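You operate a simulated robot arm through the tools that you are given. There is no shell and no other tool.

You are at the controls of a simulated robot arm. One attempt, no reset.

TASK
Run the teal-banded cup in the plate in under the lit lamp box.
Fine: lamp switch on, slide open, see the light, press One row once; then slide closed and lamp switch off.

The check looks at the end state, three seconds after you hand in, the way a careful person would. Anything else that was tipped, shoved, dropped, spilled or broken makes it a failure.

THE ROBOT
A 6-joint arm with a two-finger gripper, fixed in place. Base frame: the origin is at the foot of the arm, x ahead of it, y to its left, z up. Lengths are in cm, angles in degrees, forces in N, time in s.
It reaches about 129.8 cm from its shoulder. Its first joint turns from -149.0 to 149.0 degrees. Payload 1.57 kg.
Tool frame: the origin (TCP) lies between the finger pads and is the grasp point; the fingertips stand 2.1 cm ahead of it; z points along the fingers, y is the line along which they close. The gripper opens to 7 cm. The gripper's body begins 5 cm behind the TCP.
Orientation is told as [roll, pitch, yaw] about the base's x, y, z axes, in that order, counted from this pose: with the fingers straight down and closing along the base's y, the tool's x points along the base's -x, its y along +y and its z along -z.

THE INTERFACE
- The arm moves only by the tool servo_tool. Its argument "series" is a list of rows, each an object (a shift or turn left out is 0, a gripper value left out holds the last) with "claw": the opening, from 0 (shut) to 1 (fully open); "translation": the shift along the base's x, y, z in cm, a list of three; "dr": the turn, a rotation vector about the base's x, y, z in degrees, a list of three. In form: [{"claw": claw, "translation": [tx, ty, tz], "dr": [wx, wy, wz]}, ...]. A call has 1 to 20 rows; each row is the pose to reach, as a shift and turn from the pose commanded when the call began. Rows are played at 5 a second. More than 5 cm and 8.6 degrees between two rows, or a gripper value outside its range, and nothing of the call is played. Where a pose cannot be reached the arm comes as near as it can. A force on the tool above 50 N (or 10 N above the force at the start of the call, whichever is more), or a blocked arm, ends the call early, and 0.2 s more pass. Each finger halts on what it meets, pressing with about 30 N; the grip force reading is that of the motor and also rises with nothing between the fingers. The clock runs only during rows and for 0.2 s after the last one: add rows that repeat a pose to give the fingers time. It gives the time, the measured TCP pose, the force on the tool (base axes), the opening and the grip force at its end, in the units of the frame above (readings bear some noise), with the torque about the TCP (base axes, N m) and any sound that the robot's microphone picked up.
- Cameras (640 x 400 px; columns grow to the right, rows downward): "scene" is fixed at [22, -49.11, 131.83]; the picture's right is [0.38, -0.93, 0.00], its down [-0.38, -0.15, -0.91] and it looks along [0.85, 0.35, -0.41] (base axes); focal length 362 px, centre (320, 200). "wrist" rides on the gripper at [7.9, 0.4, -8.1] in the tool frame; the picture's right is [-0.05, 1.00, 0.00], its down [-0.67, -0.04, -0.74] and it looks along [-0.74, -0.04, 0.67] (tool axes); focal length 256 px, centre (320, 200). There is no depth. A picture from a camera that has moved, and an enlarged one, comes with that camera's place and axes in the base frame and with its lens. The place of the scene camera against the robot may be out by one fixed shift of up to 1.2 cm in any direction.
- grab_frame(camera): a new picture of that camera. It takes no simulated time.
- move_column(by): slides the trunk up (or, below 0, down) by that many cm; the arm rides with it, the base frame stays. It gives what a move gives, with no picture.
- enlarge(camera, box): a new picture of the part [left, top, right, bottom] of that camera's present view, enlarged. It takes no simulated time.
- hand_in(): hands the job in; it is judged then, once.

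Places have to be worked out from the pictures, the camera data and where the tool is seen. Open the gripper and draw the arm clear of the work before you hand the job in, unless the task says otherwise.

The tools are called by a JSON object that holds its "fn" and its "kwargs". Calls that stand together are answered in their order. servo_tool: Moves the arm, as the interface text tells. Its arguments: {"type":"object","properties":{"series":{"type":"array","items":{"type":"object","properties":{"claw":{"type":"number"},"translation":{"type":"array","items":{"type":"number"}},"dr":{"type":"array","items":{"type":"number"}}}}}},"required":["series"]} The other tools are called the same way: move_column (by) slides the trunk up or down; grab_frame (camera) takes a picture; enlarge (camera, box) takes an enlarged picture of a part of a camera's view; hand_in () hands the job in.

At the start:

```text
time_s: 0.0
tool_pos: [65.37, 4.46, 110.96]
tcp_rot: [0.0, 0.0, 0.0]
force: [-0.3, 0.4, -0.2]
ft_torque: [-0.03, 0.0, 0.0]
grip_width: 7.02
gripper_force: 0.0
trunk travel left (down, up): [-79.1, 17.9]
```

scene: 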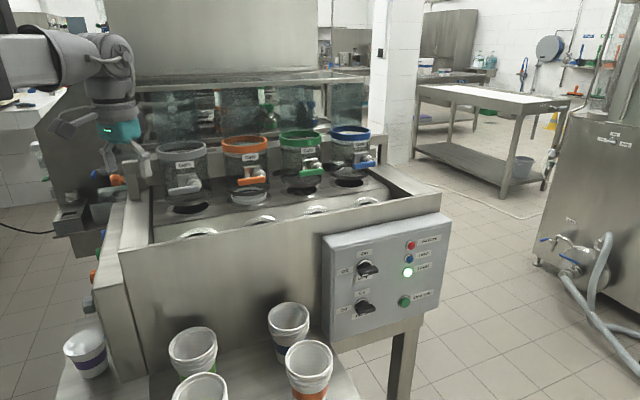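
wrist: 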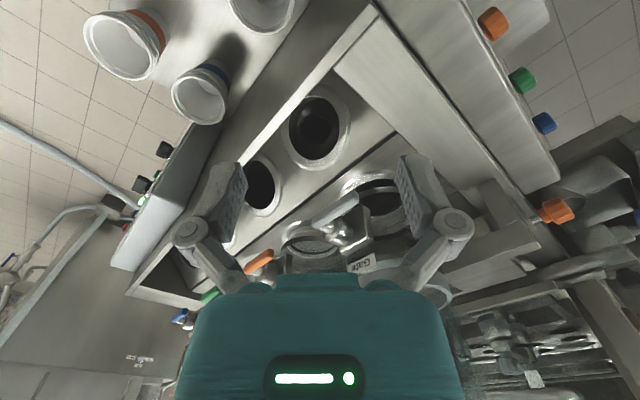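

I start by looking closely at the scene: the apparatus, control panel and cups.

{"fn": "enlarge", "kwargs": {"camera": "scene", "box": [310, 200, 470, 350]}}

{"fn": "enlarge", "kwargs": {"camera": "scene", "box": [40, 100, 240, 260]}}

{"fn": "enlarge", "kwargs": {"camera": "scene", "box": [220, 110, 420, 240]}}

{"fn": "enlarge", "kwargs": {"camera": "scene", "box": [40, 260, 360, 400]}}

{"fn": "enlarge", "kwargs": {"camera": "wrist", "box": [0, 0, 320, 200]}}

{"fn": "enlarge", "kwargs": {"camera": "wrist", "box": [320, 0, 640, 300]}}

```text
2.67 times, centred on (390, 275) of scene
camera zoom: at [22.0, -49.11, 131.83], right [0.38, -0.93, 0.0], down [-0.38, -0.15, -0.91], along [0.85, 0.35, -0.41], focal length 965 px, centre (133, 0)
```

zoom: 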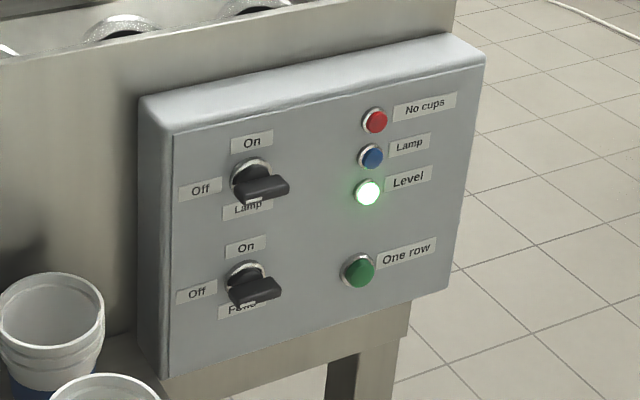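

```text
2.50 times, centred on (140, 180) of scene
camera zoom: at [22.0, -49.11, 131.83], right [0.38, -0.93, 0.0], down [-0.38, -0.15, -0.91], along [0.85, 0.35, -0.41], focal length 905 px, centre (770, 250)
```

zoom: 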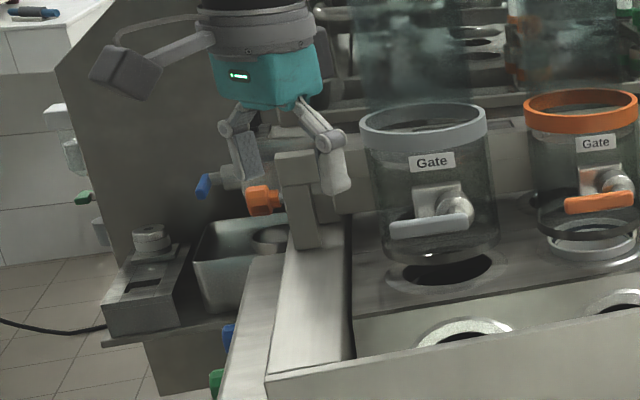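

```text
3.08 times, centred on (320, 175) of scene
camera zoom: at [22.0, -49.11, 131.83], right [0.38, -0.93, 0.0], down [-0.38, -0.15, -0.91], along [0.85, 0.35, -0.41], focal length 1114 px, centre (320, 277)
```

zoom: 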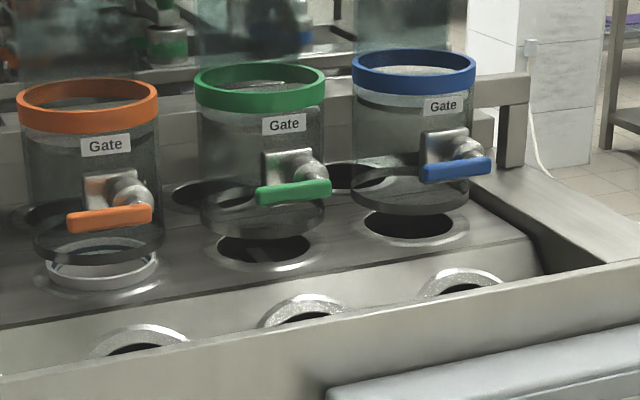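

```text
2.00 times, centred on (200, 330) of scene
camera zoom: at [22.0, -49.11, 131.83], right [0.38, -0.93, 0.0], down [-0.38, -0.15, -0.91], along [0.85, 0.35, -0.41], focal length 724 px, centre (560, -60)
```

zoom: 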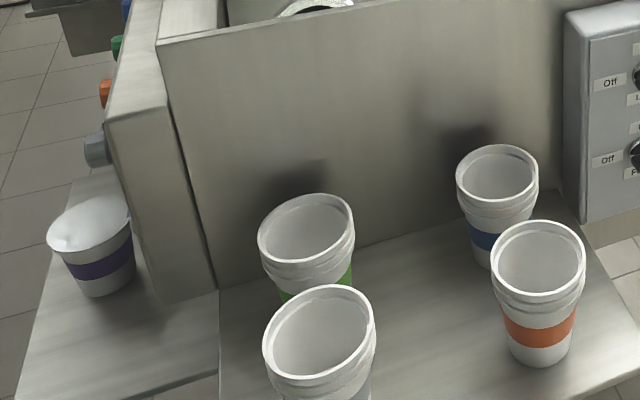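

```text
2.00 times, centred on (160, 100) of wrist
camera zoom: at [57.54, 4.78, 119.11], right [0.05, 1.0, 0.0], down [0.67, -0.04, 0.74], along [0.74, -0.04, -0.67], focal length 512 px, centre (640, 400)
```

zoom: 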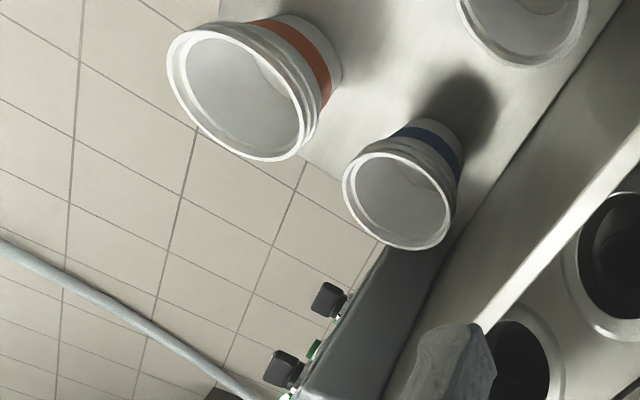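

```text
1.33 times, centred on (480, 150) of wrist
camera zoom: at [57.54, 4.78, 119.11], right [0.05, 1.0, 0.0], down [0.67, -0.04, 0.74], along [0.74, -0.04, -0.67], focal length 341 px, centre (107, 267)
```

zoom: 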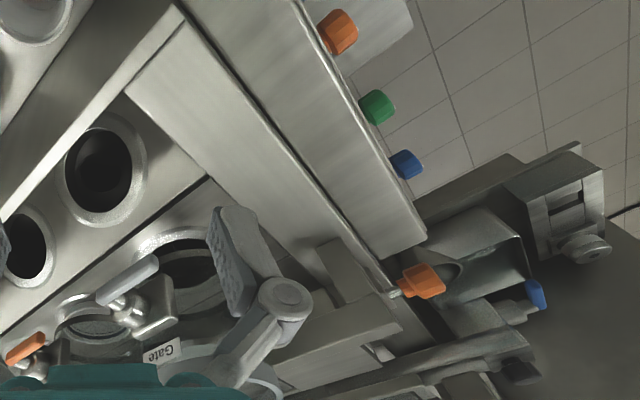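

The panel knobs triangulate to about (91,-32,83) for Lamp and (91,-32,72) for the lower one, and the grey gate handle to about (77.6,5.3,102.4). I don't see the teal cup or the lamp box yet, so I raise the trunk to get a higher view.

{"fn": "move_column", "kwargs": {"by": 15}}

{"fn": "grab_frame", "kwargs": {"camera": "wrist"}}

{"fn": "grab_frame", "kwargs": {"camera": "scene"}}

```text
time_s: 1.8
tool_pos: [65.54, 4.34, 125.97]
tcp_rot: [-0.1, 0.1, 0.1]
force: [-0.1, 0.2, -0.6]
ft_torque: [-0.03, 0.02, 0.02]
grip_width: 7.0
gripper_force: 0.0
trunk travel left (down, up): [-94.1, 2.9]
```

```text
taken
camera wrist: at [57.55, 4.78, 134.1], right [0.05, 1.0, 0.0], down [0.67, -0.04, 0.74], along [0.74, -0.04, -0.67], focal length 256 px, centre (320, 200)
```

wrist: 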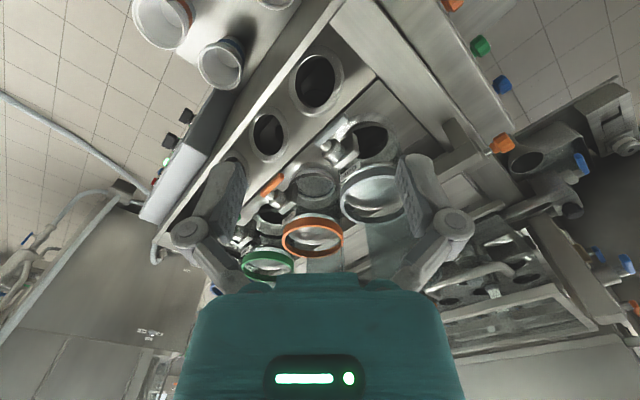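

```text
taken
```

scene: 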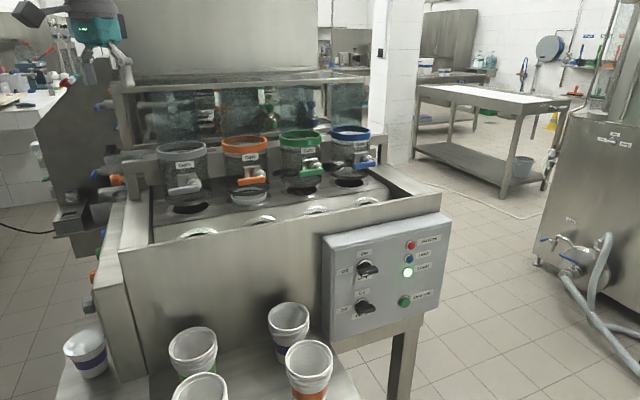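

The machine has rows of holes with four lanes; I zoom in on the back part.

{"fn": "enlarge", "kwargs": {"camera": "scene", "box": [80, 60, 280, 185]}}

{"fn": "enlarge", "kwargs": {"camera": "scene", "box": [230, 60, 430, 185]}}

{"fn": "enlarge", "kwargs": {"camera": "wrist", "box": [400, 130, 640, 330]}}

{"fn": "enlarge", "kwargs": {"camera": "wrist", "box": [220, 40, 440, 280]}}

{"fn": "enlarge", "kwargs": {"camera": "scene", "box": [40, 160, 240, 285]}}

```text
3.20 times, centred on (180, 122) of scene
camera zoom: at [22.0, -49.11, 131.83], right [0.38, -0.93, 0.0], down [-0.38, -0.15, -0.91], along [0.85, 0.35, -0.41], focal length 1158 px, centre (768, 448)
```

zoom: 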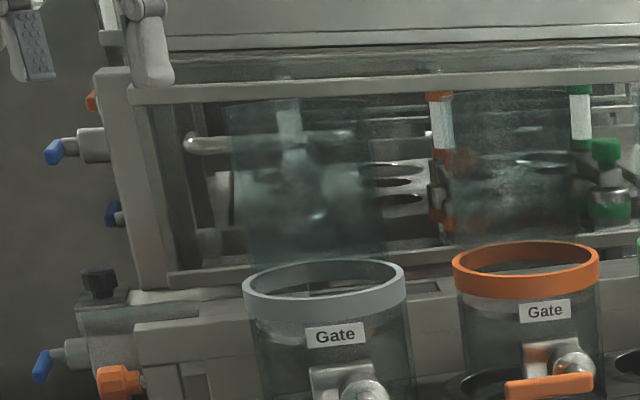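

```text
3.20 times, centred on (330, 122) of scene
camera zoom: at [22.0, -49.11, 131.83], right [0.38, -0.93, 0.0], down [-0.38, -0.15, -0.91], along [0.85, 0.35, -0.41], focal length 1158 px, centre (288, 448)
```

zoom: 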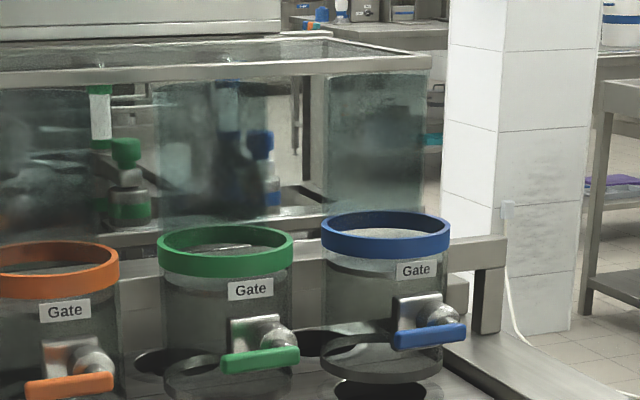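

```text
2.00 times, centred on (520, 230) of wrist
camera zoom: at [57.55, 4.78, 134.1], right [0.05, 1.0, 0.0], down [0.67, -0.04, 0.74], along [0.74, -0.04, -0.67], focal length 512 px, centre (-80, 140)
```

zoom: 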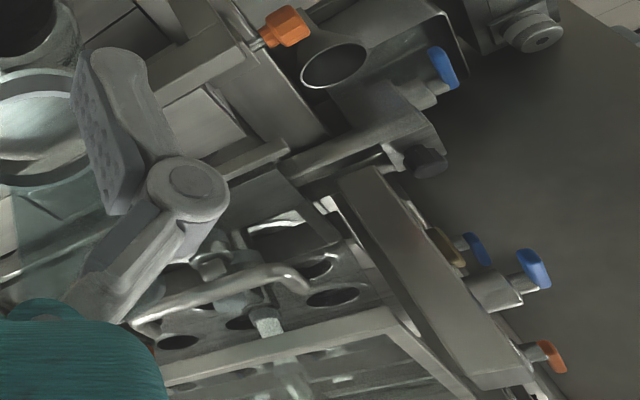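

```text
1.67 times, centred on (330, 160) of wrist
camera zoom: at [57.55, 4.78, 134.1], right [0.05, 1.0, 0.0], down [0.67, -0.04, 0.74], along [0.74, -0.04, -0.67], focal length 427 px, centre (303, 267)
```

zoom: 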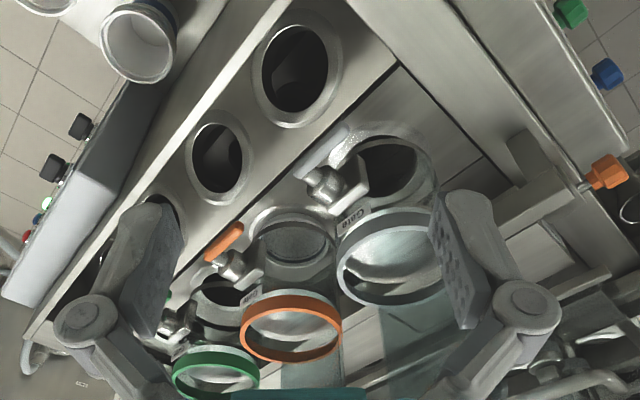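

```text
3.20 times, centred on (140, 222) of scene
camera zoom: at [22.0, -49.11, 131.83], right [0.38, -0.93, 0.0], down [-0.38, -0.15, -0.91], along [0.85, 0.35, -0.41], focal length 1158 px, centre (896, 128)
```

zoom: 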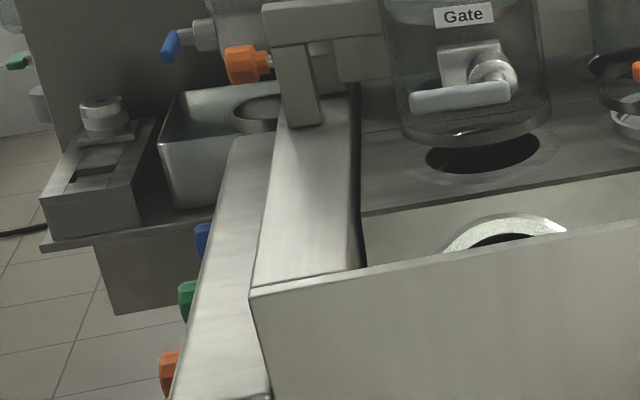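

Next I turn the gripper in place to look left (+y), where the left wall and the odd boxes are.

{"fn": "servo_tool", "kwargs": {"series": [{"dr": [0, 0, 8]}, {"dr": [0, 0, 16]}, {"dr": [0, 0, 24]}, {"dr": [0, 0, 32]}, {"dr": [0, 0, 40]}, {"dr": [0, 0, 48]}, {"dr": [0, 0, 56]}]}}

{"fn": "grab_frame", "kwargs": {"camera": "wrist"}}

```text
time_s: 3.4
tool_pos: [65.43, 4.55, 125.99]
tcp_rot: [0.1, 0.0, 56.0]
force: [0.5, 0.5, 0.1]
ft_torque: [-0.01, 0.02, 0.05]
grip_width: 6.97
gripper_force: 0.0
trunk travel left (down, up): [-94.1, 2.9]
```

```text
taken
camera wrist: at [60.69, -1.97, 134.11], right [-0.8, 0.6, 0.0], down [0.4, 0.53, 0.74], along [0.45, 0.6, -0.67], focal length 256 px, centre (320, 200)
```

wrist: 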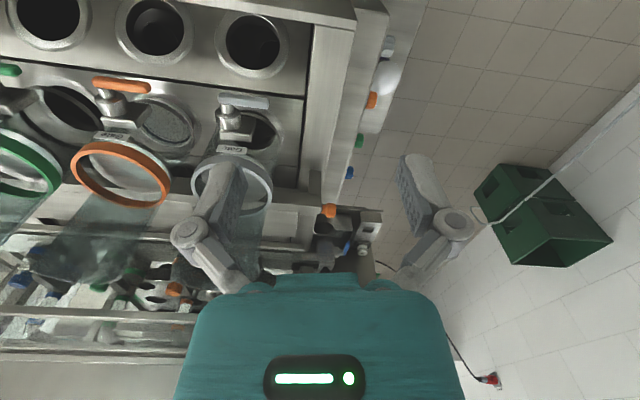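

I zoom in on the hole rows in this view, and on the left boxes.

{"fn": "enlarge", "kwargs": {"camera": "wrist", "box": [0, 0, 320, 200]}}

{"fn": "enlarge", "kwargs": {"camera": "wrist", "box": [0, 180, 240, 360]}}

{"fn": "enlarge", "kwargs": {"camera": "wrist", "box": [240, 180, 400, 290]}}

{"fn": "enlarge", "kwargs": {"camera": "scene", "box": [150, 160, 310, 260]}}

{"fn": "enlarge", "kwargs": {"camera": "scene", "box": [280, 140, 440, 240]}}

```text
2.00 times, centred on (160, 100) of wrist
camera zoom: at [60.69, -1.97, 134.11], right [-0.8, 0.6, 0.0], down [0.4, 0.53, 0.74], along [0.45, 0.6, -0.67], focal length 512 px, centre (640, 400)
```

zoom: 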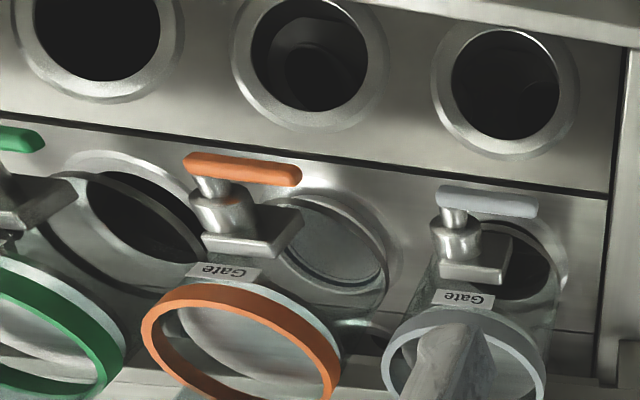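

```text
2.22 times, centred on (120, 270) of wrist
camera zoom: at [60.69, -1.97, 134.11], right [-0.8, 0.6, 0.0], down [0.4, 0.53, 0.74], along [0.45, 0.6, -0.67], focal length 569 px, centre (764, 44)
```

zoom: 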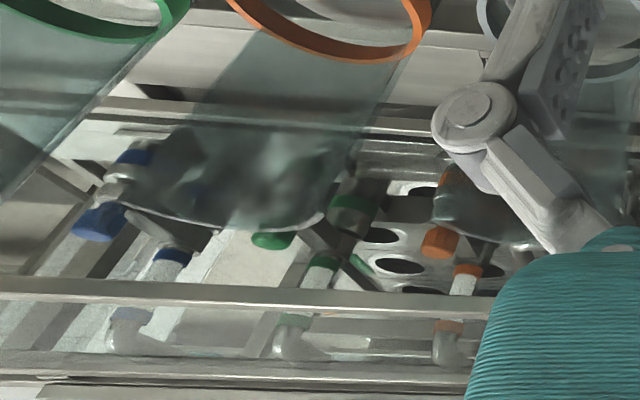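

```text
3.64 times, centred on (320, 235) of wrist
camera zoom: at [60.69, -1.97, 134.11], right [-0.8, 0.6, 0.0], down [0.4, 0.53, 0.74], along [0.45, 0.6, -0.67], focal length 931 px, centre (320, 73)
```

zoom: 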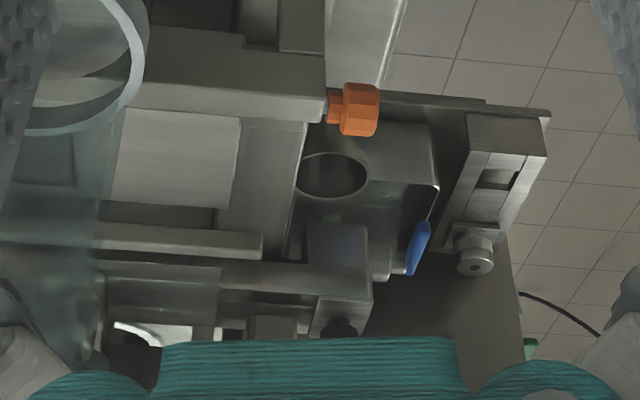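

```text
4.00 times, centred on (230, 210) of scene
camera zoom: at [22.0, -49.11, 131.83], right [0.38, -0.93, 0.0], down [-0.38, -0.15, -0.91], along [0.85, 0.35, -0.41], focal length 1448 px, centre (680, 160)
```

zoom: 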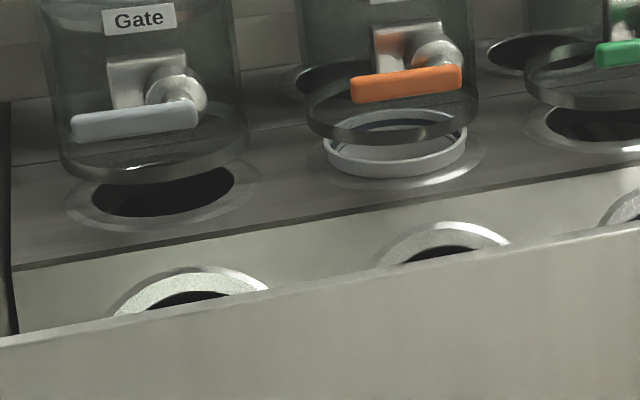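

```text
4.00 times, centred on (360, 190) of scene
camera zoom: at [22.0, -49.11, 131.83], right [0.38, -0.93, 0.0], down [-0.38, -0.15, -0.91], along [0.85, 0.35, -0.41], focal length 1448 px, centre (160, 240)
```

zoom: 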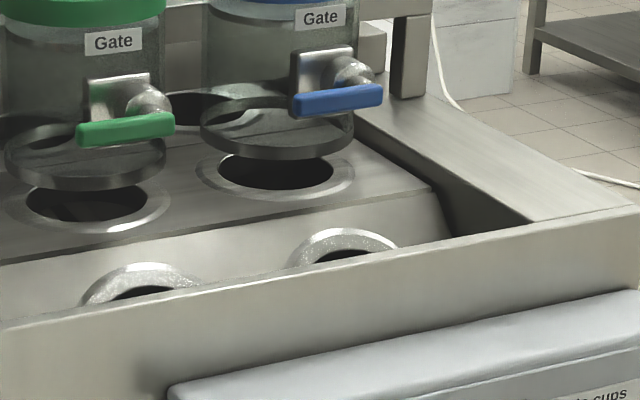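

The plate's only visible cup is the one in the orange lane, under the orange magazine. The beam behind the magazines has an orange knob at its left end, at about (82,31,101), and may be the lamp box and slide. I move left and turn to look back across the machine.

{"fn": "servo_tool", "kwargs": {"series": [{"translation": [0, 3, 0], "dr": [0, 0, -8]}, {"translation": [-1, 6, 0], "dr": [0, 0, -16]}, {"translation": [-2, 9, 0], "dr": [0, 0, -24]}, {"translation": [-3, 12, 0], "dr": [0, 0, -32]}, {"translation": [-4, 15, 0], "dr": [0, 0, -40]}, {"translation": [-5, 18, 0], "dr": [0, 0, -48]}, {"translation": [-5, 21, 0], "dr": [0, 0, -56]}, {"translation": [-5, 24, 0], "dr": [0, 0, -64]}, {"translation": [-5, 27, 0], "dr": [0, 0, -72]}, {"translation": [-5, 30, 0], "dr": [0, 0, -80]}, {"translation": [-5, 33, 0], "dr": [0, 0, -88]}, {"translation": [-5, 36, 0], "dr": [0, 0, -96]}, {"translation": [-5, 39, 0], "dr": [0, 0, -104]}, {"translation": [-5, 42, 0], "dr": [0, 0, -112]}]}}

{"fn": "grab_frame", "kwargs": {"camera": "wrist"}}

{"fn": "grab_frame", "kwargs": {"camera": "scene"}}

```text
time_s: 6.3
tool_pos: [60.63, 46.6, 126.01]
tcp_rot: [0.0, 0.0, -56.0]
force: [-0.1, 0.2, 0.8]
ft_torque: [0.0, 0.03, 0.03]
grip_width: 6.99
gripper_force: 0.0
trunk travel left (down, up): [-94.1, 2.9]
```

```text
taken
camera wrist: at [56.47, 53.3, 134.08], right [0.86, 0.51, 0.0], down [0.34, -0.57, 0.75], along [0.38, -0.64, -0.67], focal length 256 px, centre (320, 200)
```

wrist: 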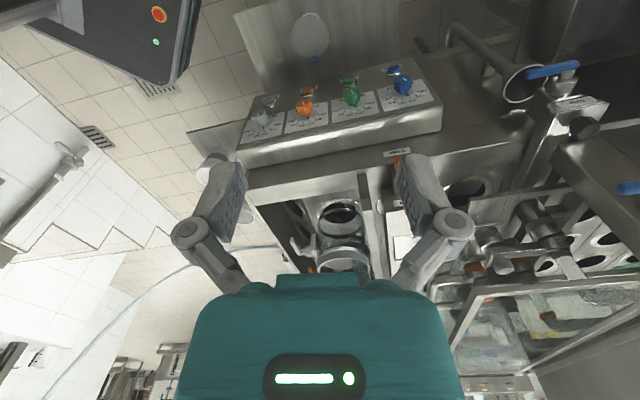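

```text
taken
```

scene: 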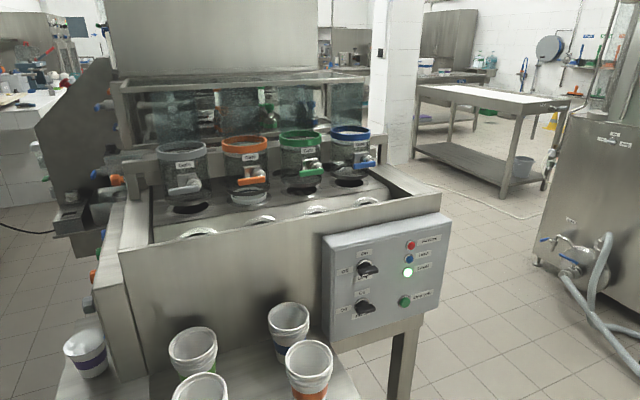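

Now I see a left-side ledge with coloured knobs and labels; I zoom in on it.

{"fn": "enlarge", "kwargs": {"camera": "wrist", "box": [220, 60, 460, 210]}}

{"fn": "enlarge", "kwargs": {"camera": "wrist", "box": [360, 130, 520, 290]}}

{"fn": "enlarge", "kwargs": {"camera": "wrist", "box": [440, 30, 640, 180]}}

{"fn": "enlarge", "kwargs": {"camera": "wrist", "box": [440, 180, 640, 380]}}

{"fn": "enlarge", "kwargs": {"camera": "wrist", "box": [240, 180, 440, 280]}}

```text
2.67 times, centred on (340, 135) of wrist
camera zoom: at [56.47, 53.3, 134.08], right [0.86, 0.51, 0.0], down [0.34, -0.57, 0.75], along [0.38, -0.64, -0.67], focal length 683 px, centre (267, 373)
```

zoom: 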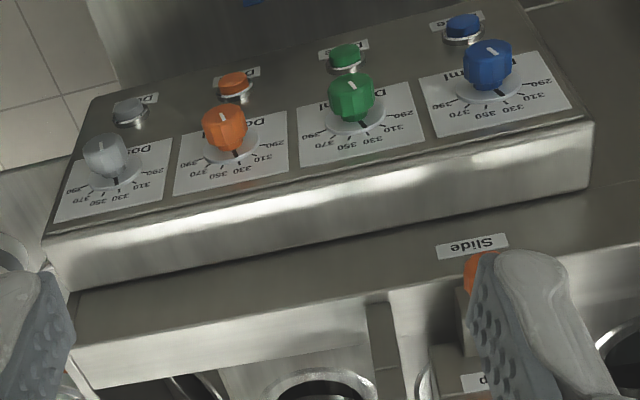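

```text
2.50 times, centred on (440, 210) of wrist
camera zoom: at [56.47, 53.3, 134.08], right [0.86, 0.51, 0.0], down [0.34, -0.57, 0.75], along [0.38, -0.64, -0.67], focal length 640 px, centre (20, 175)
```

zoom: 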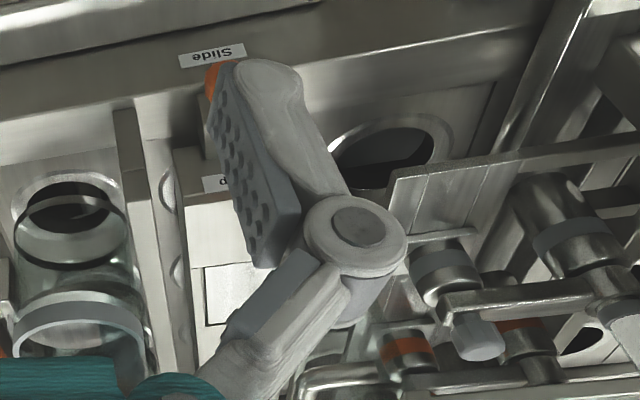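

```text
2.67 times, centred on (540, 105) of wrist
camera zoom: at [56.47, 53.3, 134.08], right [0.86, 0.51, 0.0], down [0.34, -0.57, 0.75], along [0.38, -0.64, -0.67], focal length 683 px, centre (-267, 453)
```

zoom: 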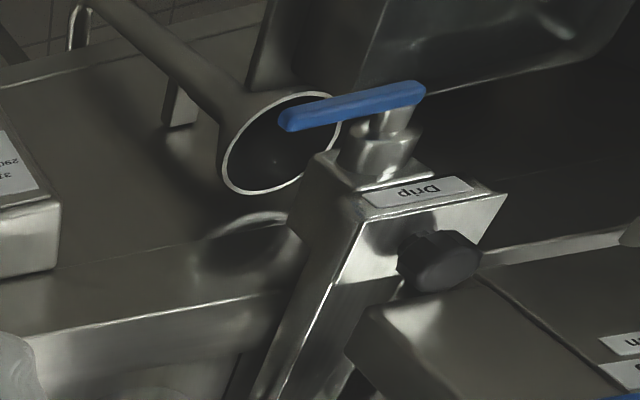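

```text
2.00 times, centred on (540, 280) of wrist
camera zoom: at [56.47, 53.3, 134.08], right [0.86, 0.51, 0.0], down [0.34, -0.57, 0.75], along [0.38, -0.64, -0.67], focal length 512 px, centre (-120, 40)
```

zoom: 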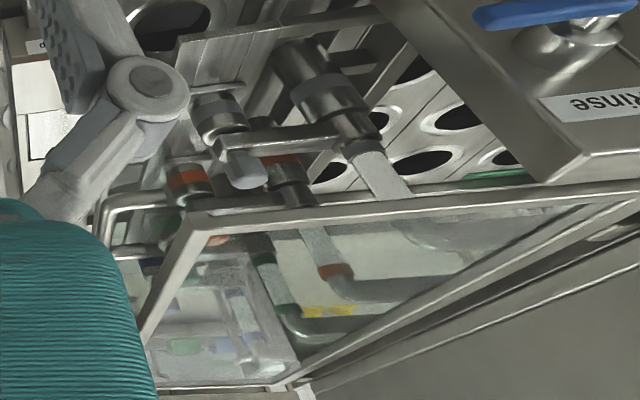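

```text
3.20 times, centred on (340, 230) of wrist
camera zoom: at [56.47, 53.3, 134.08], right [0.86, 0.51, 0.0], down [0.34, -0.57, 0.75], along [0.38, -0.64, -0.67], focal length 819 px, centre (256, 104)
```

zoom: 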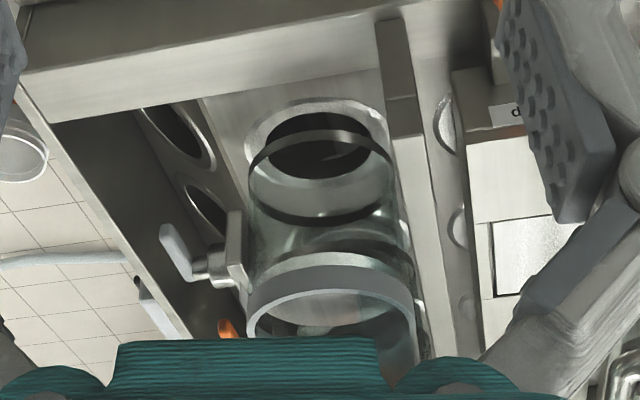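

A label reads "Slide" next to the orange knob, and the box beside it ends in "...p" (Lamp) and has a window on top. I shift so the knob shows between the fingers.

{"fn": "servo_tool", "kwargs": {"series": [{"translation": [3, 2, 0]}, {"translation": [6, 4, -2]}, {"translation": [9, 6, -4]}, {"translation": [11, 7, -6]}]}}

{"fn": "grab_frame", "kwargs": {"camera": "wrist"}}

{"fn": "enlarge", "kwargs": {"camera": "wrist", "box": [240, 100, 420, 280]}}

```text
time_s: 7.3
tool_pos: [71.21, 53.23, 125.99]
tcp_rot: [0.0, -0.1, -56.0]
force: [-0.4, -0.2, 0.2]
ft_torque: [-0.02, 0.05, -0.02]
grip_width: 7.0
gripper_force: 0.1
out of reach, approached as far as the arm can: row 2, 3, 4
trunk travel left (down, up): [-94.1, 2.9]
```

```text
taken
camera wrist: at [67.12, 60.06, 134.1], right [0.86, 0.51, 0.0], down [0.34, -0.57, 0.74], along [0.38, -0.64, -0.67], focal length 256 px, centre (320, 200)
```

wrist: 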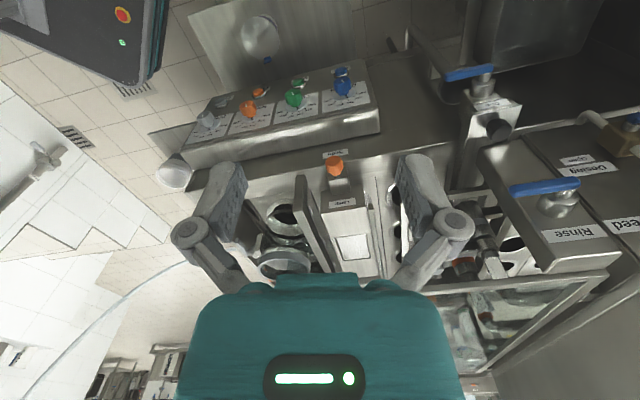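

```text
2.22 times, centred on (330, 190) of wrist
camera zoom: at [67.12, 60.06, 134.1], right [0.86, 0.51, 0.0], down [0.34, -0.57, 0.74], along [0.38, -0.64, -0.67], focal length 569 px, centre (298, 222)
```

zoom: 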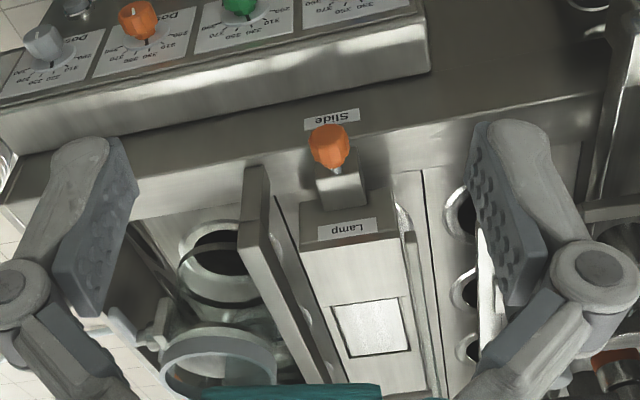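

The Lamp box with its window and the orange slide knob, at about (85,35,97.5), are clear, and the dial panel sits next to them. I lower the trunk and check the view again from closer.

{"fn": "move_column", "kwargs": {"by": -15}}

{"fn": "grab_frame", "kwargs": {"camera": "wrist"}}

{"fn": "enlarge", "kwargs": {"camera": "wrist", "box": [240, 100, 420, 280]}}

{"fn": "grab_frame", "kwargs": {"camera": "scene"}}

```text
time_s: 9.1
tool_pos: [71.21, 53.24, 111.05]
tcp_rot: [0.0, 0.0, -56.0]
force: [-0.4, 0.5, -0.7]
ft_torque: [0.02, 0.01, -0.01]
grip_width: 7.01
gripper_force: 0.1
trunk travel left (down, up): [-79.1, 17.9]
```

```text
taken
camera wrist: at [67.1, 60.03, 119.11], right [0.86, 0.51, 0.0], down [0.34, -0.57, 0.74], along [0.38, -0.64, -0.67], focal length 256 px, centre (320, 200)
```

wrist: 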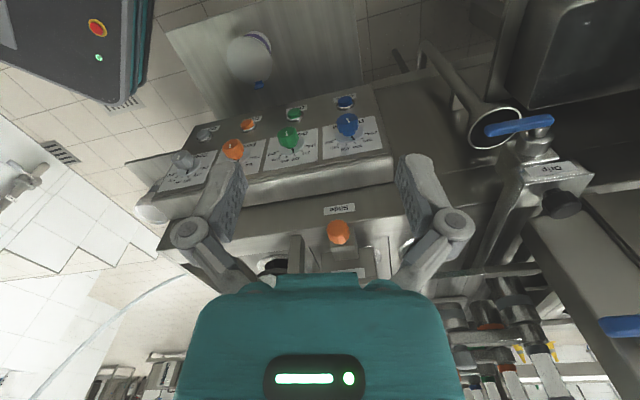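

```text
2.22 times, centred on (330, 190) of wrist
camera zoom: at [67.1, 60.03, 119.11], right [0.86, 0.51, 0.0], down [0.34, -0.57, 0.74], along [0.38, -0.64, -0.67], focal length 569 px, centre (298, 222)
```

zoom: 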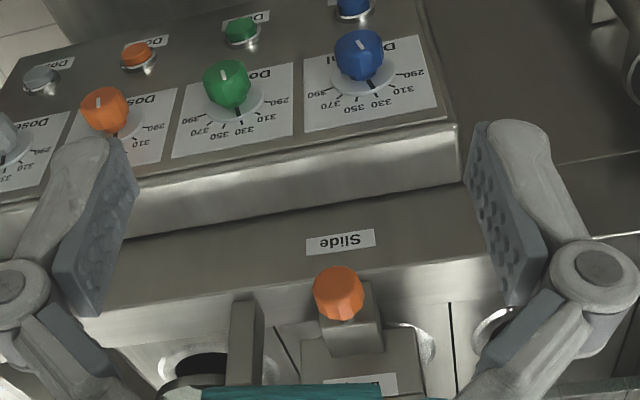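

```text
taken
```

scene: 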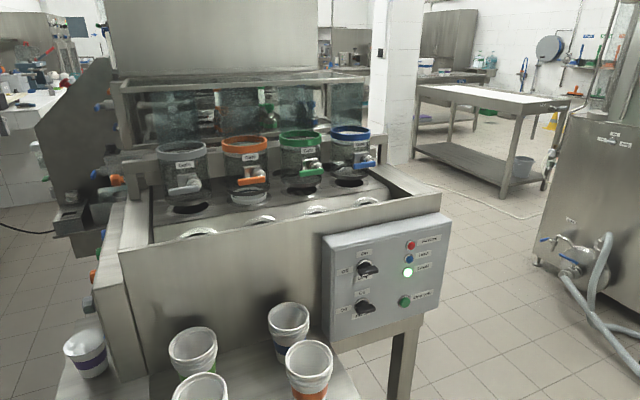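

The knob works out to about (85.6,34.2,97), above the ledge at z≈91, and the lamp box top is near z≈100. While I'm here I turn to yaw -90 and hover by the knob to check its shape and whether the arm reaches.

{"fn": "servo_tool", "kwargs": {"series": [{"translation": [3, 0, 0], "dr": [0, 0, -7]}, {"translation": [6, -1, 0], "dr": [0, 0, -14]}, {"translation": [9, -2, 0], "dr": [0, 0, -21]}, {"translation": [12, -3, 0], "dr": [0, 0, -28]}, {"translation": [14.3, -5, 0], "dr": [0, 0, -34]}]}}

{"fn": "grab_frame", "kwargs": {"camera": "wrist"}}

{"fn": "enlarge", "kwargs": {"camera": "wrist", "box": [240, 120, 420, 280]}}

```text
time_s: 10.3
tool_pos: [85.46, 48.39, 110.92]
tcp_rot: [-0.1, 0.0, -90.1]
force: [0.0, 0.6, -0.2]
ft_torque: [0.0, 0.0, -0.01]
grip_width: 7.0
gripper_force: 0.0
trunk travel left (down, up): [-79.1, 17.9]
```

```text
taken
camera wrist: at [85.99, 56.24, 119.09], right [1.0, -0.06, 0.0], down [-0.04, -0.67, 0.74], along [-0.04, -0.74, -0.67], focal length 256 px, centre (320, 200)
```

wrist: 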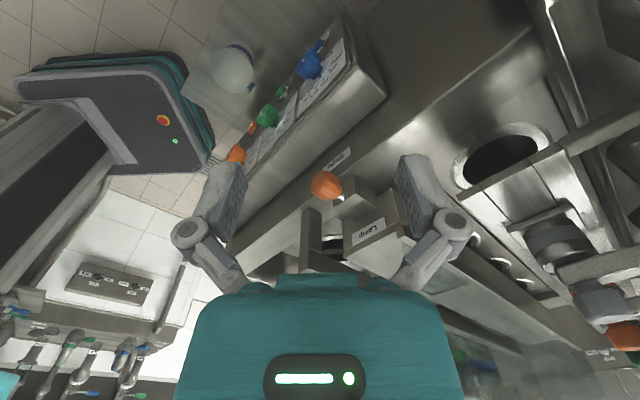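

```text
2.50 times, centred on (330, 200) of wrist
camera zoom: at [85.99, 56.24, 119.09], right [1.0, -0.06, 0.0], down [-0.04, -0.67, 0.74], along [-0.04, -0.74, -0.67], focal length 640 px, centre (295, 200)
```

zoom: 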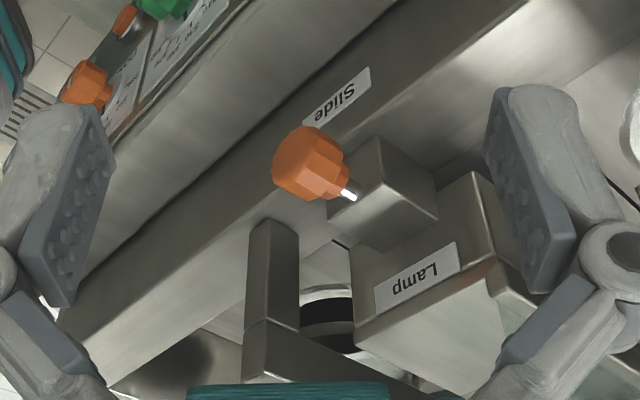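

The rod direction shows the machine is turned about 45° from the base (its forward is roughly [0.71,0.71]), so I'll aim for that. I zoom in on the panel switches to judge which way they point.

{"fn": "enlarge", "kwargs": {"camera": "scene", "box": [335, 240, 399, 280]}}

{"fn": "enlarge", "kwargs": {"camera": "scene", "box": [335, 280, 399, 320]}}

{"fn": "enlarge", "kwargs": {"camera": "scene", "box": [380, 230, 450, 315]}}

```text
10.00 times, centred on (367, 260) of scene
camera zoom: at [22.0, -49.11, 131.83], right [0.38, -0.93, 0.0], down [-0.38, -0.15, -0.91], along [0.85, 0.35, -0.41], focal length 3620 px, centre (-150, -400)
```

zoom: 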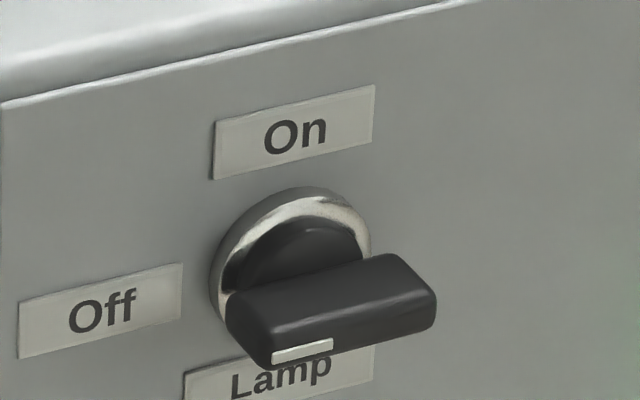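

```text
10.00 times, centred on (367, 300) of scene
camera zoom: at [22.0, -49.11, 131.83], right [0.38, -0.93, 0.0], down [-0.38, -0.15, -0.91], along [0.85, 0.35, -0.41], focal length 3620 px, centre (-150, -800)
```

zoom: 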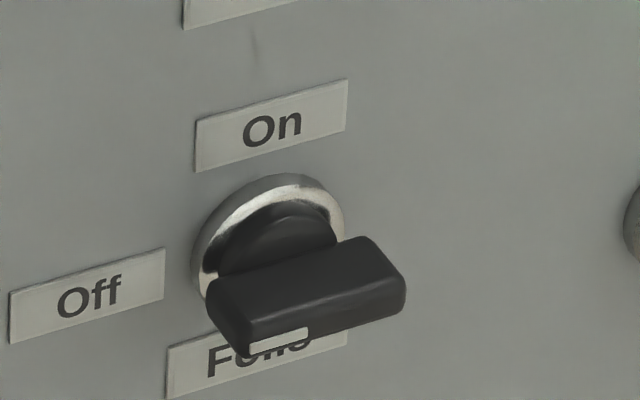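

```text
4.71 times, centred on (415, 272) of scene
camera zoom: at [22.0, -49.11, 131.83], right [0.38, -0.93, 0.0], down [-0.38, -0.15, -0.91], along [0.85, 0.35, -0.41], focal length 1703 px, centre (-127, -141)
```

zoom: 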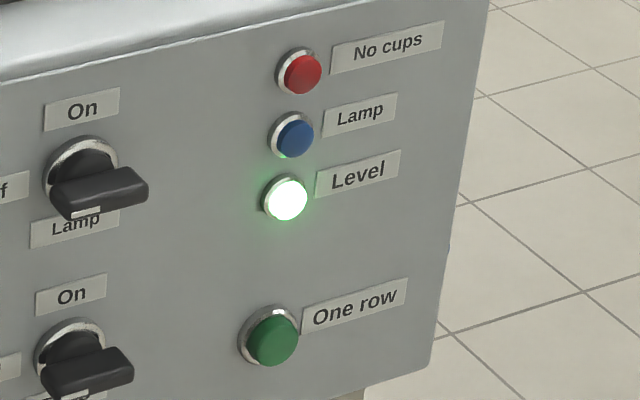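

Both switches have horizontal bars with the mark on the left, so both are Off. The Lamp bar centre is about (91.4,-32.5,82.6). I back out along the known-clear route to the front of the machine, turning to yaw -45 (machine-aligned).

{"fn": "servo_tool", "kwargs": {"series": [{"translation": [-3, 0, 0], "dr": [0, 0, 5]}, {"translation": [-7, -1, 0], "dr": [0, 0, 10]}, {"translation": [-11, -3, 0], "dr": [0, 0, 15]}, {"translation": [-15, -5, 0], "dr": [0, 0, 20]}, {"translation": [-19, -8, 0], "dr": [0, 0, 25]}, {"translation": [-22, -12, 0], "dr": [0, 0, 30]}, {"translation": [-24, -16, 0], "dr": [0, 0, 35]}, {"translation": [-25.5, -20.5, 0], "dr": [0, 0, 40]}, {"translation": [-25.5, -25, 0], "dr": [0, 0, 45]}, {"translation": [-25.5, -30, 0], "dr": [0, 0, 45]}, {"translation": [-25.5, -35, 0], "dr": [0, 0, 45]}, {"translation": [-25.5, -40, 0], "dr": [0, 0, 45]}, {"translation": [-25.5, -45, 0], "dr": [0, 0, 45]}, {"translation": [-25.5, -50, 0], "dr": [0, 0, 45]}, {"translation": [-25.5, -55, 0], "dr": [0, 0, 45]}, {"translation": [-25.5, -60, 0], "dr": [0, 0, 45]}, {"translation": [-25.5, -65, 0], "dr": [0, 0, 45]}, {"translation": [-25.5, -70, 0], "dr": [0, 0, 45]}, {"translation": [-25.5, -75, 0], "dr": [0, 0, 45]}, {"translation": [-25.5, -80, 0], "dr": [0, 0, 45]}]}}

{"fn": "grab_frame", "kwargs": {"camera": "scene"}}

{"fn": "grab_frame", "kwargs": {"camera": "wrist"}}

```text
time_s: 14.5
tool_pos: [59.96, -31.8, 110.82]
tcp_rot: [-0.1, 0.1, -45.1]
force: [-0.2, 0.5, 0.0]
ft_torque: [-0.01, -0.04, 0.0]
grip_width: 6.99
gripper_force: 0.0
trunk travel left (down, up): [-79.1, 17.9]
```

```text
taken
```

scene: 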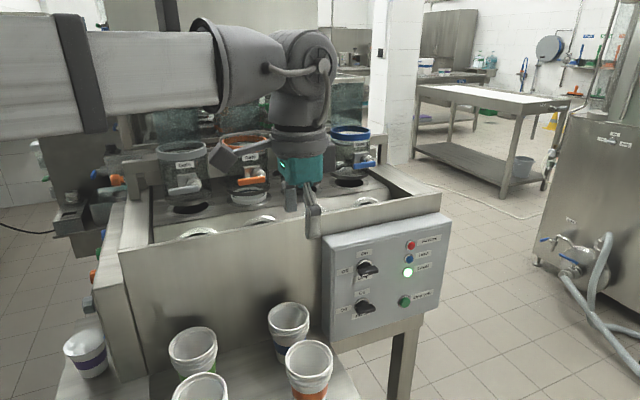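

```text
taken
camera wrist: at [54.61, -26.01, 119.09], right [0.74, 0.67, 0.0], down [0.45, -0.5, 0.74], along [0.5, -0.55, -0.67], focal length 256 px, centre (320, 200)
```

wrist: 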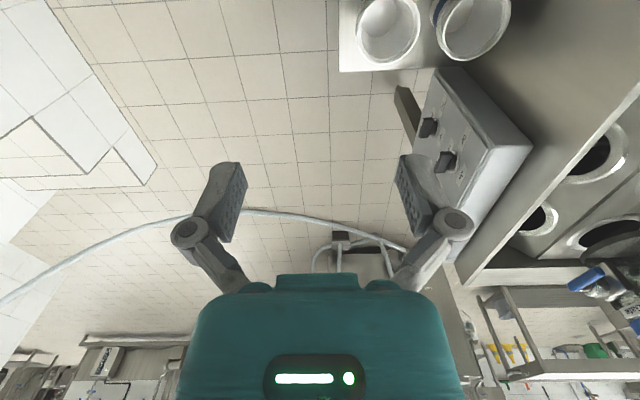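

The arm is clear. Now I pitch the fingers up to point along the machine's forward direction, ending about 25 cm short of the panel.

{"fn": "servo_tool", "kwargs": {"series": [{"translation": [1, -1.5, 0], "dr": [5.66, -5.66, 0]}, {"translation": [2, -3, 0], "dr": [11.3, -11.3, 0]}, {"translation": [3, -4.5, 0], "dr": [17, -17, 0]}, {"translation": [4, -6, 0], "dr": [22.6, -22.6, 0]}, {"translation": [5, -7.5, -0.5], "dr": [28.3, -28.3, 0]}, {"translation": [6, -9, -1], "dr": [34, -34, 0]}, {"translation": [7, -10.5, -1.5], "dr": [39.6, -39.6, 0]}, {"translation": [8, -12, -2], "dr": [45.3, -45.3, 0]}, {"translation": [9, -13.5, -2.5], "dr": [50.9, -50.9, 0]}, {"translation": [10, -15, -3], "dr": [56.6, -56.6, 0]}, {"translation": [11, -16.5, -4], "dr": [62.2, -62.2, 0]}, {"translation": [12, -18, -5], "dr": [63.6, -63.6, 0]}]}}

{"fn": "grab_frame", "kwargs": {"camera": "scene"}}

{"fn": "grab_frame", "kwargs": {"camera": "wrist"}}

```text
time_s: 17.1
tool_pos: [71.98, -49.74, 129.56]
tcp_rot: [89.9, 0.1, -45.2]
force: [-1.0, 0.1, -0.3]
ft_torque: [0.0, 0.01, 0.01]
grip_width: 7.0
gripper_force: 0.1
out of reach, approached as far as the arm can: row 2, 3, 4, 5, 6, 7, 8, 9, 10, 11, 12
trunk travel left (down, up): [-79.1, 17.9]
```

```text
taken
```

scene: 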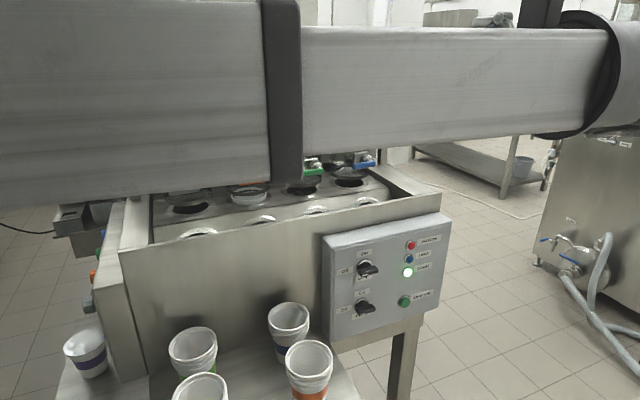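

```text
taken
camera wrist: at [60.77, -49.99, 129.99], right [0.04, -0.04, 1.0], down [-0.06, -1.0, -0.03], along [1.0, -0.05, -0.04], focal length 256 px, centre (320, 200)
```

wrist: 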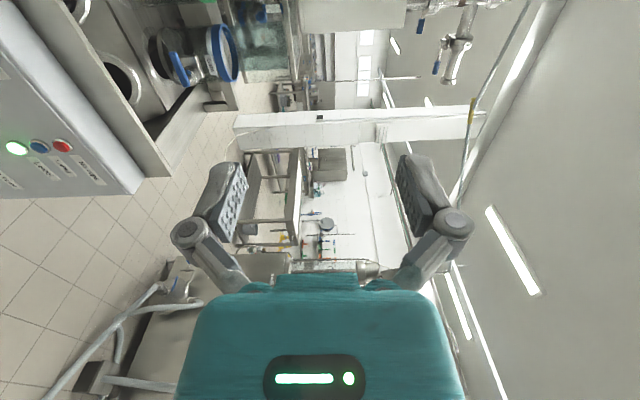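

The arm did not go lower: the wrist seems held near z≈130 for this trunk height. I test whether the arm can change height by itself at all.

{"fn": "servo_tool", "kwargs": {"series": [{"translation": [0, 0, 24]}]}}

{"fn": "servo_tool", "kwargs": {"series": [{"translation": [0, 0, 3]}, {"translation": [0, 0, 3]}]}}

```text
refused: row 1 steps farther than a row can; nothing moved
```

```text
time_s: 17.7
tool_pos: [72.04, -49.83, 129.46]
tcp_rot: [90.0, 0.0, -45.0]
force: [0.0, 0.1, -0.1]
ft_torque: [0.0, 0.0, 0.01]
grip_width: 6.97
gripper_force: 0.0
out of reach, approached as far as the arm can: row 1, 2
trunk travel left (down, up): [-79.1, 17.9]
```

{"fn": "servo_tool", "kwargs": {"series": [{"translation": [0, 0, 5]}, {"translation": [0, 0, 10]}, {"translation": [0, 0, 15]}, {"translation": [0, 0, 20]}, {"translation": [0, 0, 25]}, {"translation": [0, 0, 30]}, {"translation": [0, 0, 35]}]}}

{"fn": "grab_frame", "kwargs": {"camera": "scene"}}

```text
time_s: 19.3
tool_pos: [72.11, -49.72, 129.65]
tcp_rot: [90.0, 0.0, -45.0]
force: [0.1, 0.2, -0.5]
ft_torque: [-0.01, 0.0, 0.0]
grip_width: 6.99
gripper_force: 0.2
out of reach, approached as far as the arm can: row 1, 2, 3, 4, 5, 6, 7
trunk travel left (down, up): [-79.1, 17.9]
```

```text
taken
```

scene: 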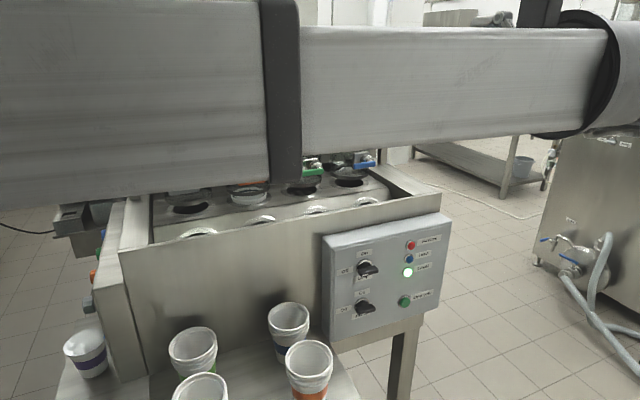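

The reading shows the arm only moves horizontally at a fixed wrist height, so all height comes from the trunk or from pitch. I lower the trunk 47 cm, which brings the horizontal gripper to the Lamp switch's height while about 26 cm in front of it.

{"fn": "move_column", "kwargs": {"by": -47}}

{"fn": "grab_frame", "kwargs": {"camera": "wrist"}}

{"fn": "grab_frame", "kwargs": {"camera": "scene"}}

```text
refused: -47 is not a number from -40 to 40
```

```text
taken
camera wrist: at [60.72, -49.95, 130.02], right [0.04, -0.04, 1.0], down [-0.06, -1.0, -0.04], along [1.0, -0.05, -0.04], focal length 256 px, centre (320, 200)
```

wrist: 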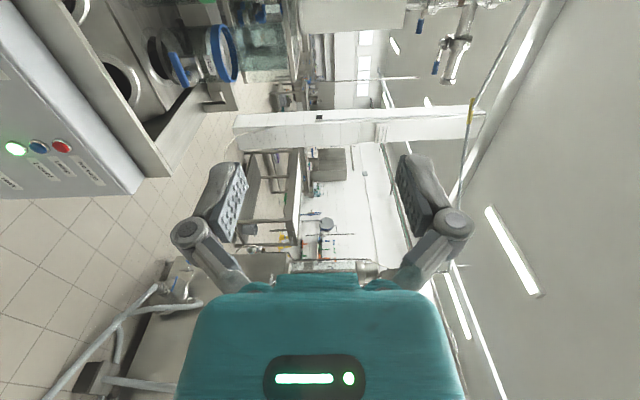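

```text
taken
```

scene: 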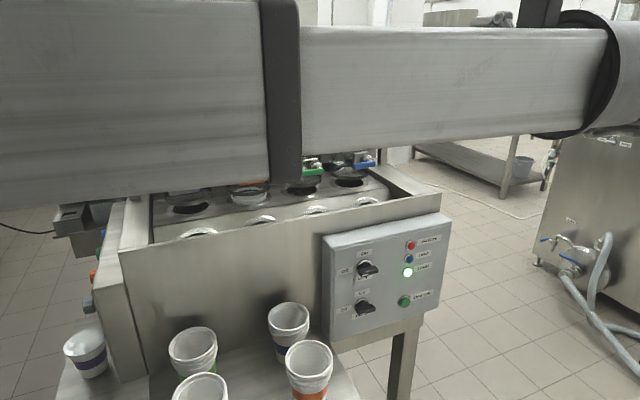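

Trunk steps are limited to 40 cm, so I lower 38 first.

{"fn": "move_column", "kwargs": {"by": -38}}

{"fn": "grab_frame", "kwargs": {"camera": "wrist"}}

{"fn": "grab_frame", "kwargs": {"camera": "scene"}}

```text
time_s: 23.0
tool_pos: [72.08, -49.89, 91.48]
tcp_rot: [90.0, 0.0, -45.0]
force: [-0.6, -0.8, 0.4]
ft_torque: [-0.02, 0.0, 0.01]
grip_width: 6.98
gripper_force: 0.0
trunk travel left (down, up): [-41.1, 55.9]
```

```text
taken
camera wrist: at [60.71, -49.94, 92.03], right [0.04, -0.04, 1.0], down [-0.06, -1.0, -0.04], along [1.0, -0.05, -0.04], focal length 256 px, centre (320, 200)
```

wrist: 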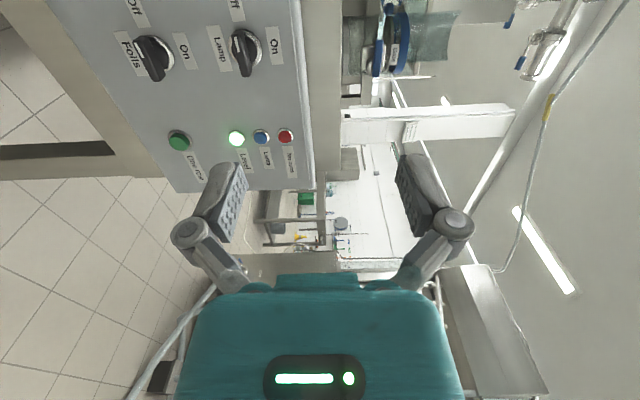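

```text
taken
```

scene: 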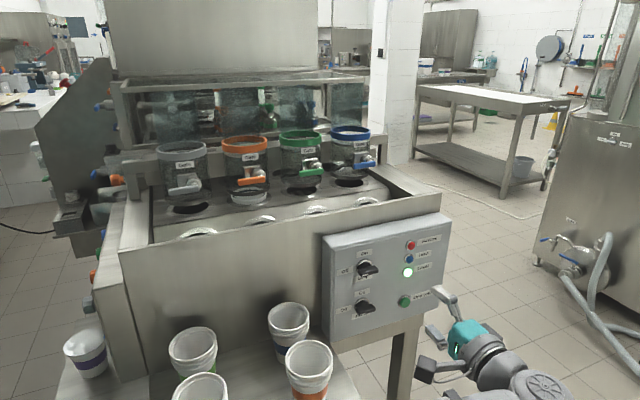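

The wrist camera now sees the panel. I zoom in for accurate positions.

{"fn": "enlarge", "kwargs": {"camera": "wrist", "box": [90, 0, 330, 150]}}

{"fn": "enlarge", "kwargs": {"camera": "wrist", "box": [130, 90, 330, 200]}}

```text
2.67 times, centred on (210, 75) of wrist
camera zoom: at [60.71, -49.94, 92.03], right [0.04, -0.04, 1.0], down [-0.06, -1.0, -0.04], along [1.0, -0.05, -0.04], focal length 683 px, centre (613, 533)
```

zoom: 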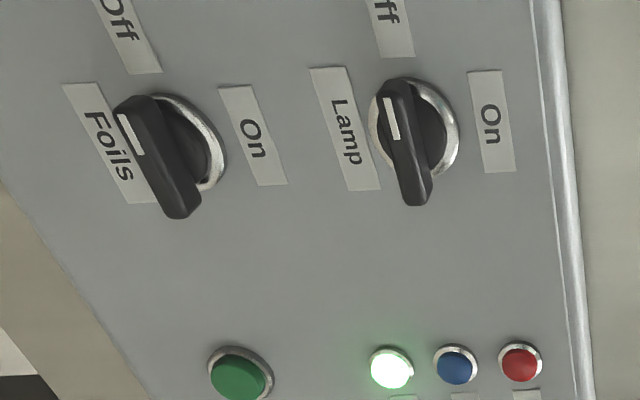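

```text
3.20 times, centred on (230, 145) of wrist
camera zoom: at [60.71, -49.94, 92.03], right [0.04, -0.04, 1.0], down [-0.06, -1.0, -0.04], along [1.0, -0.05, -0.04], focal length 819 px, centre (608, 376)
```

zoom: 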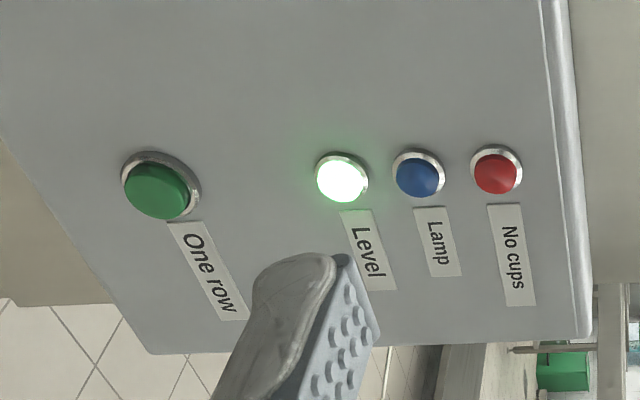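

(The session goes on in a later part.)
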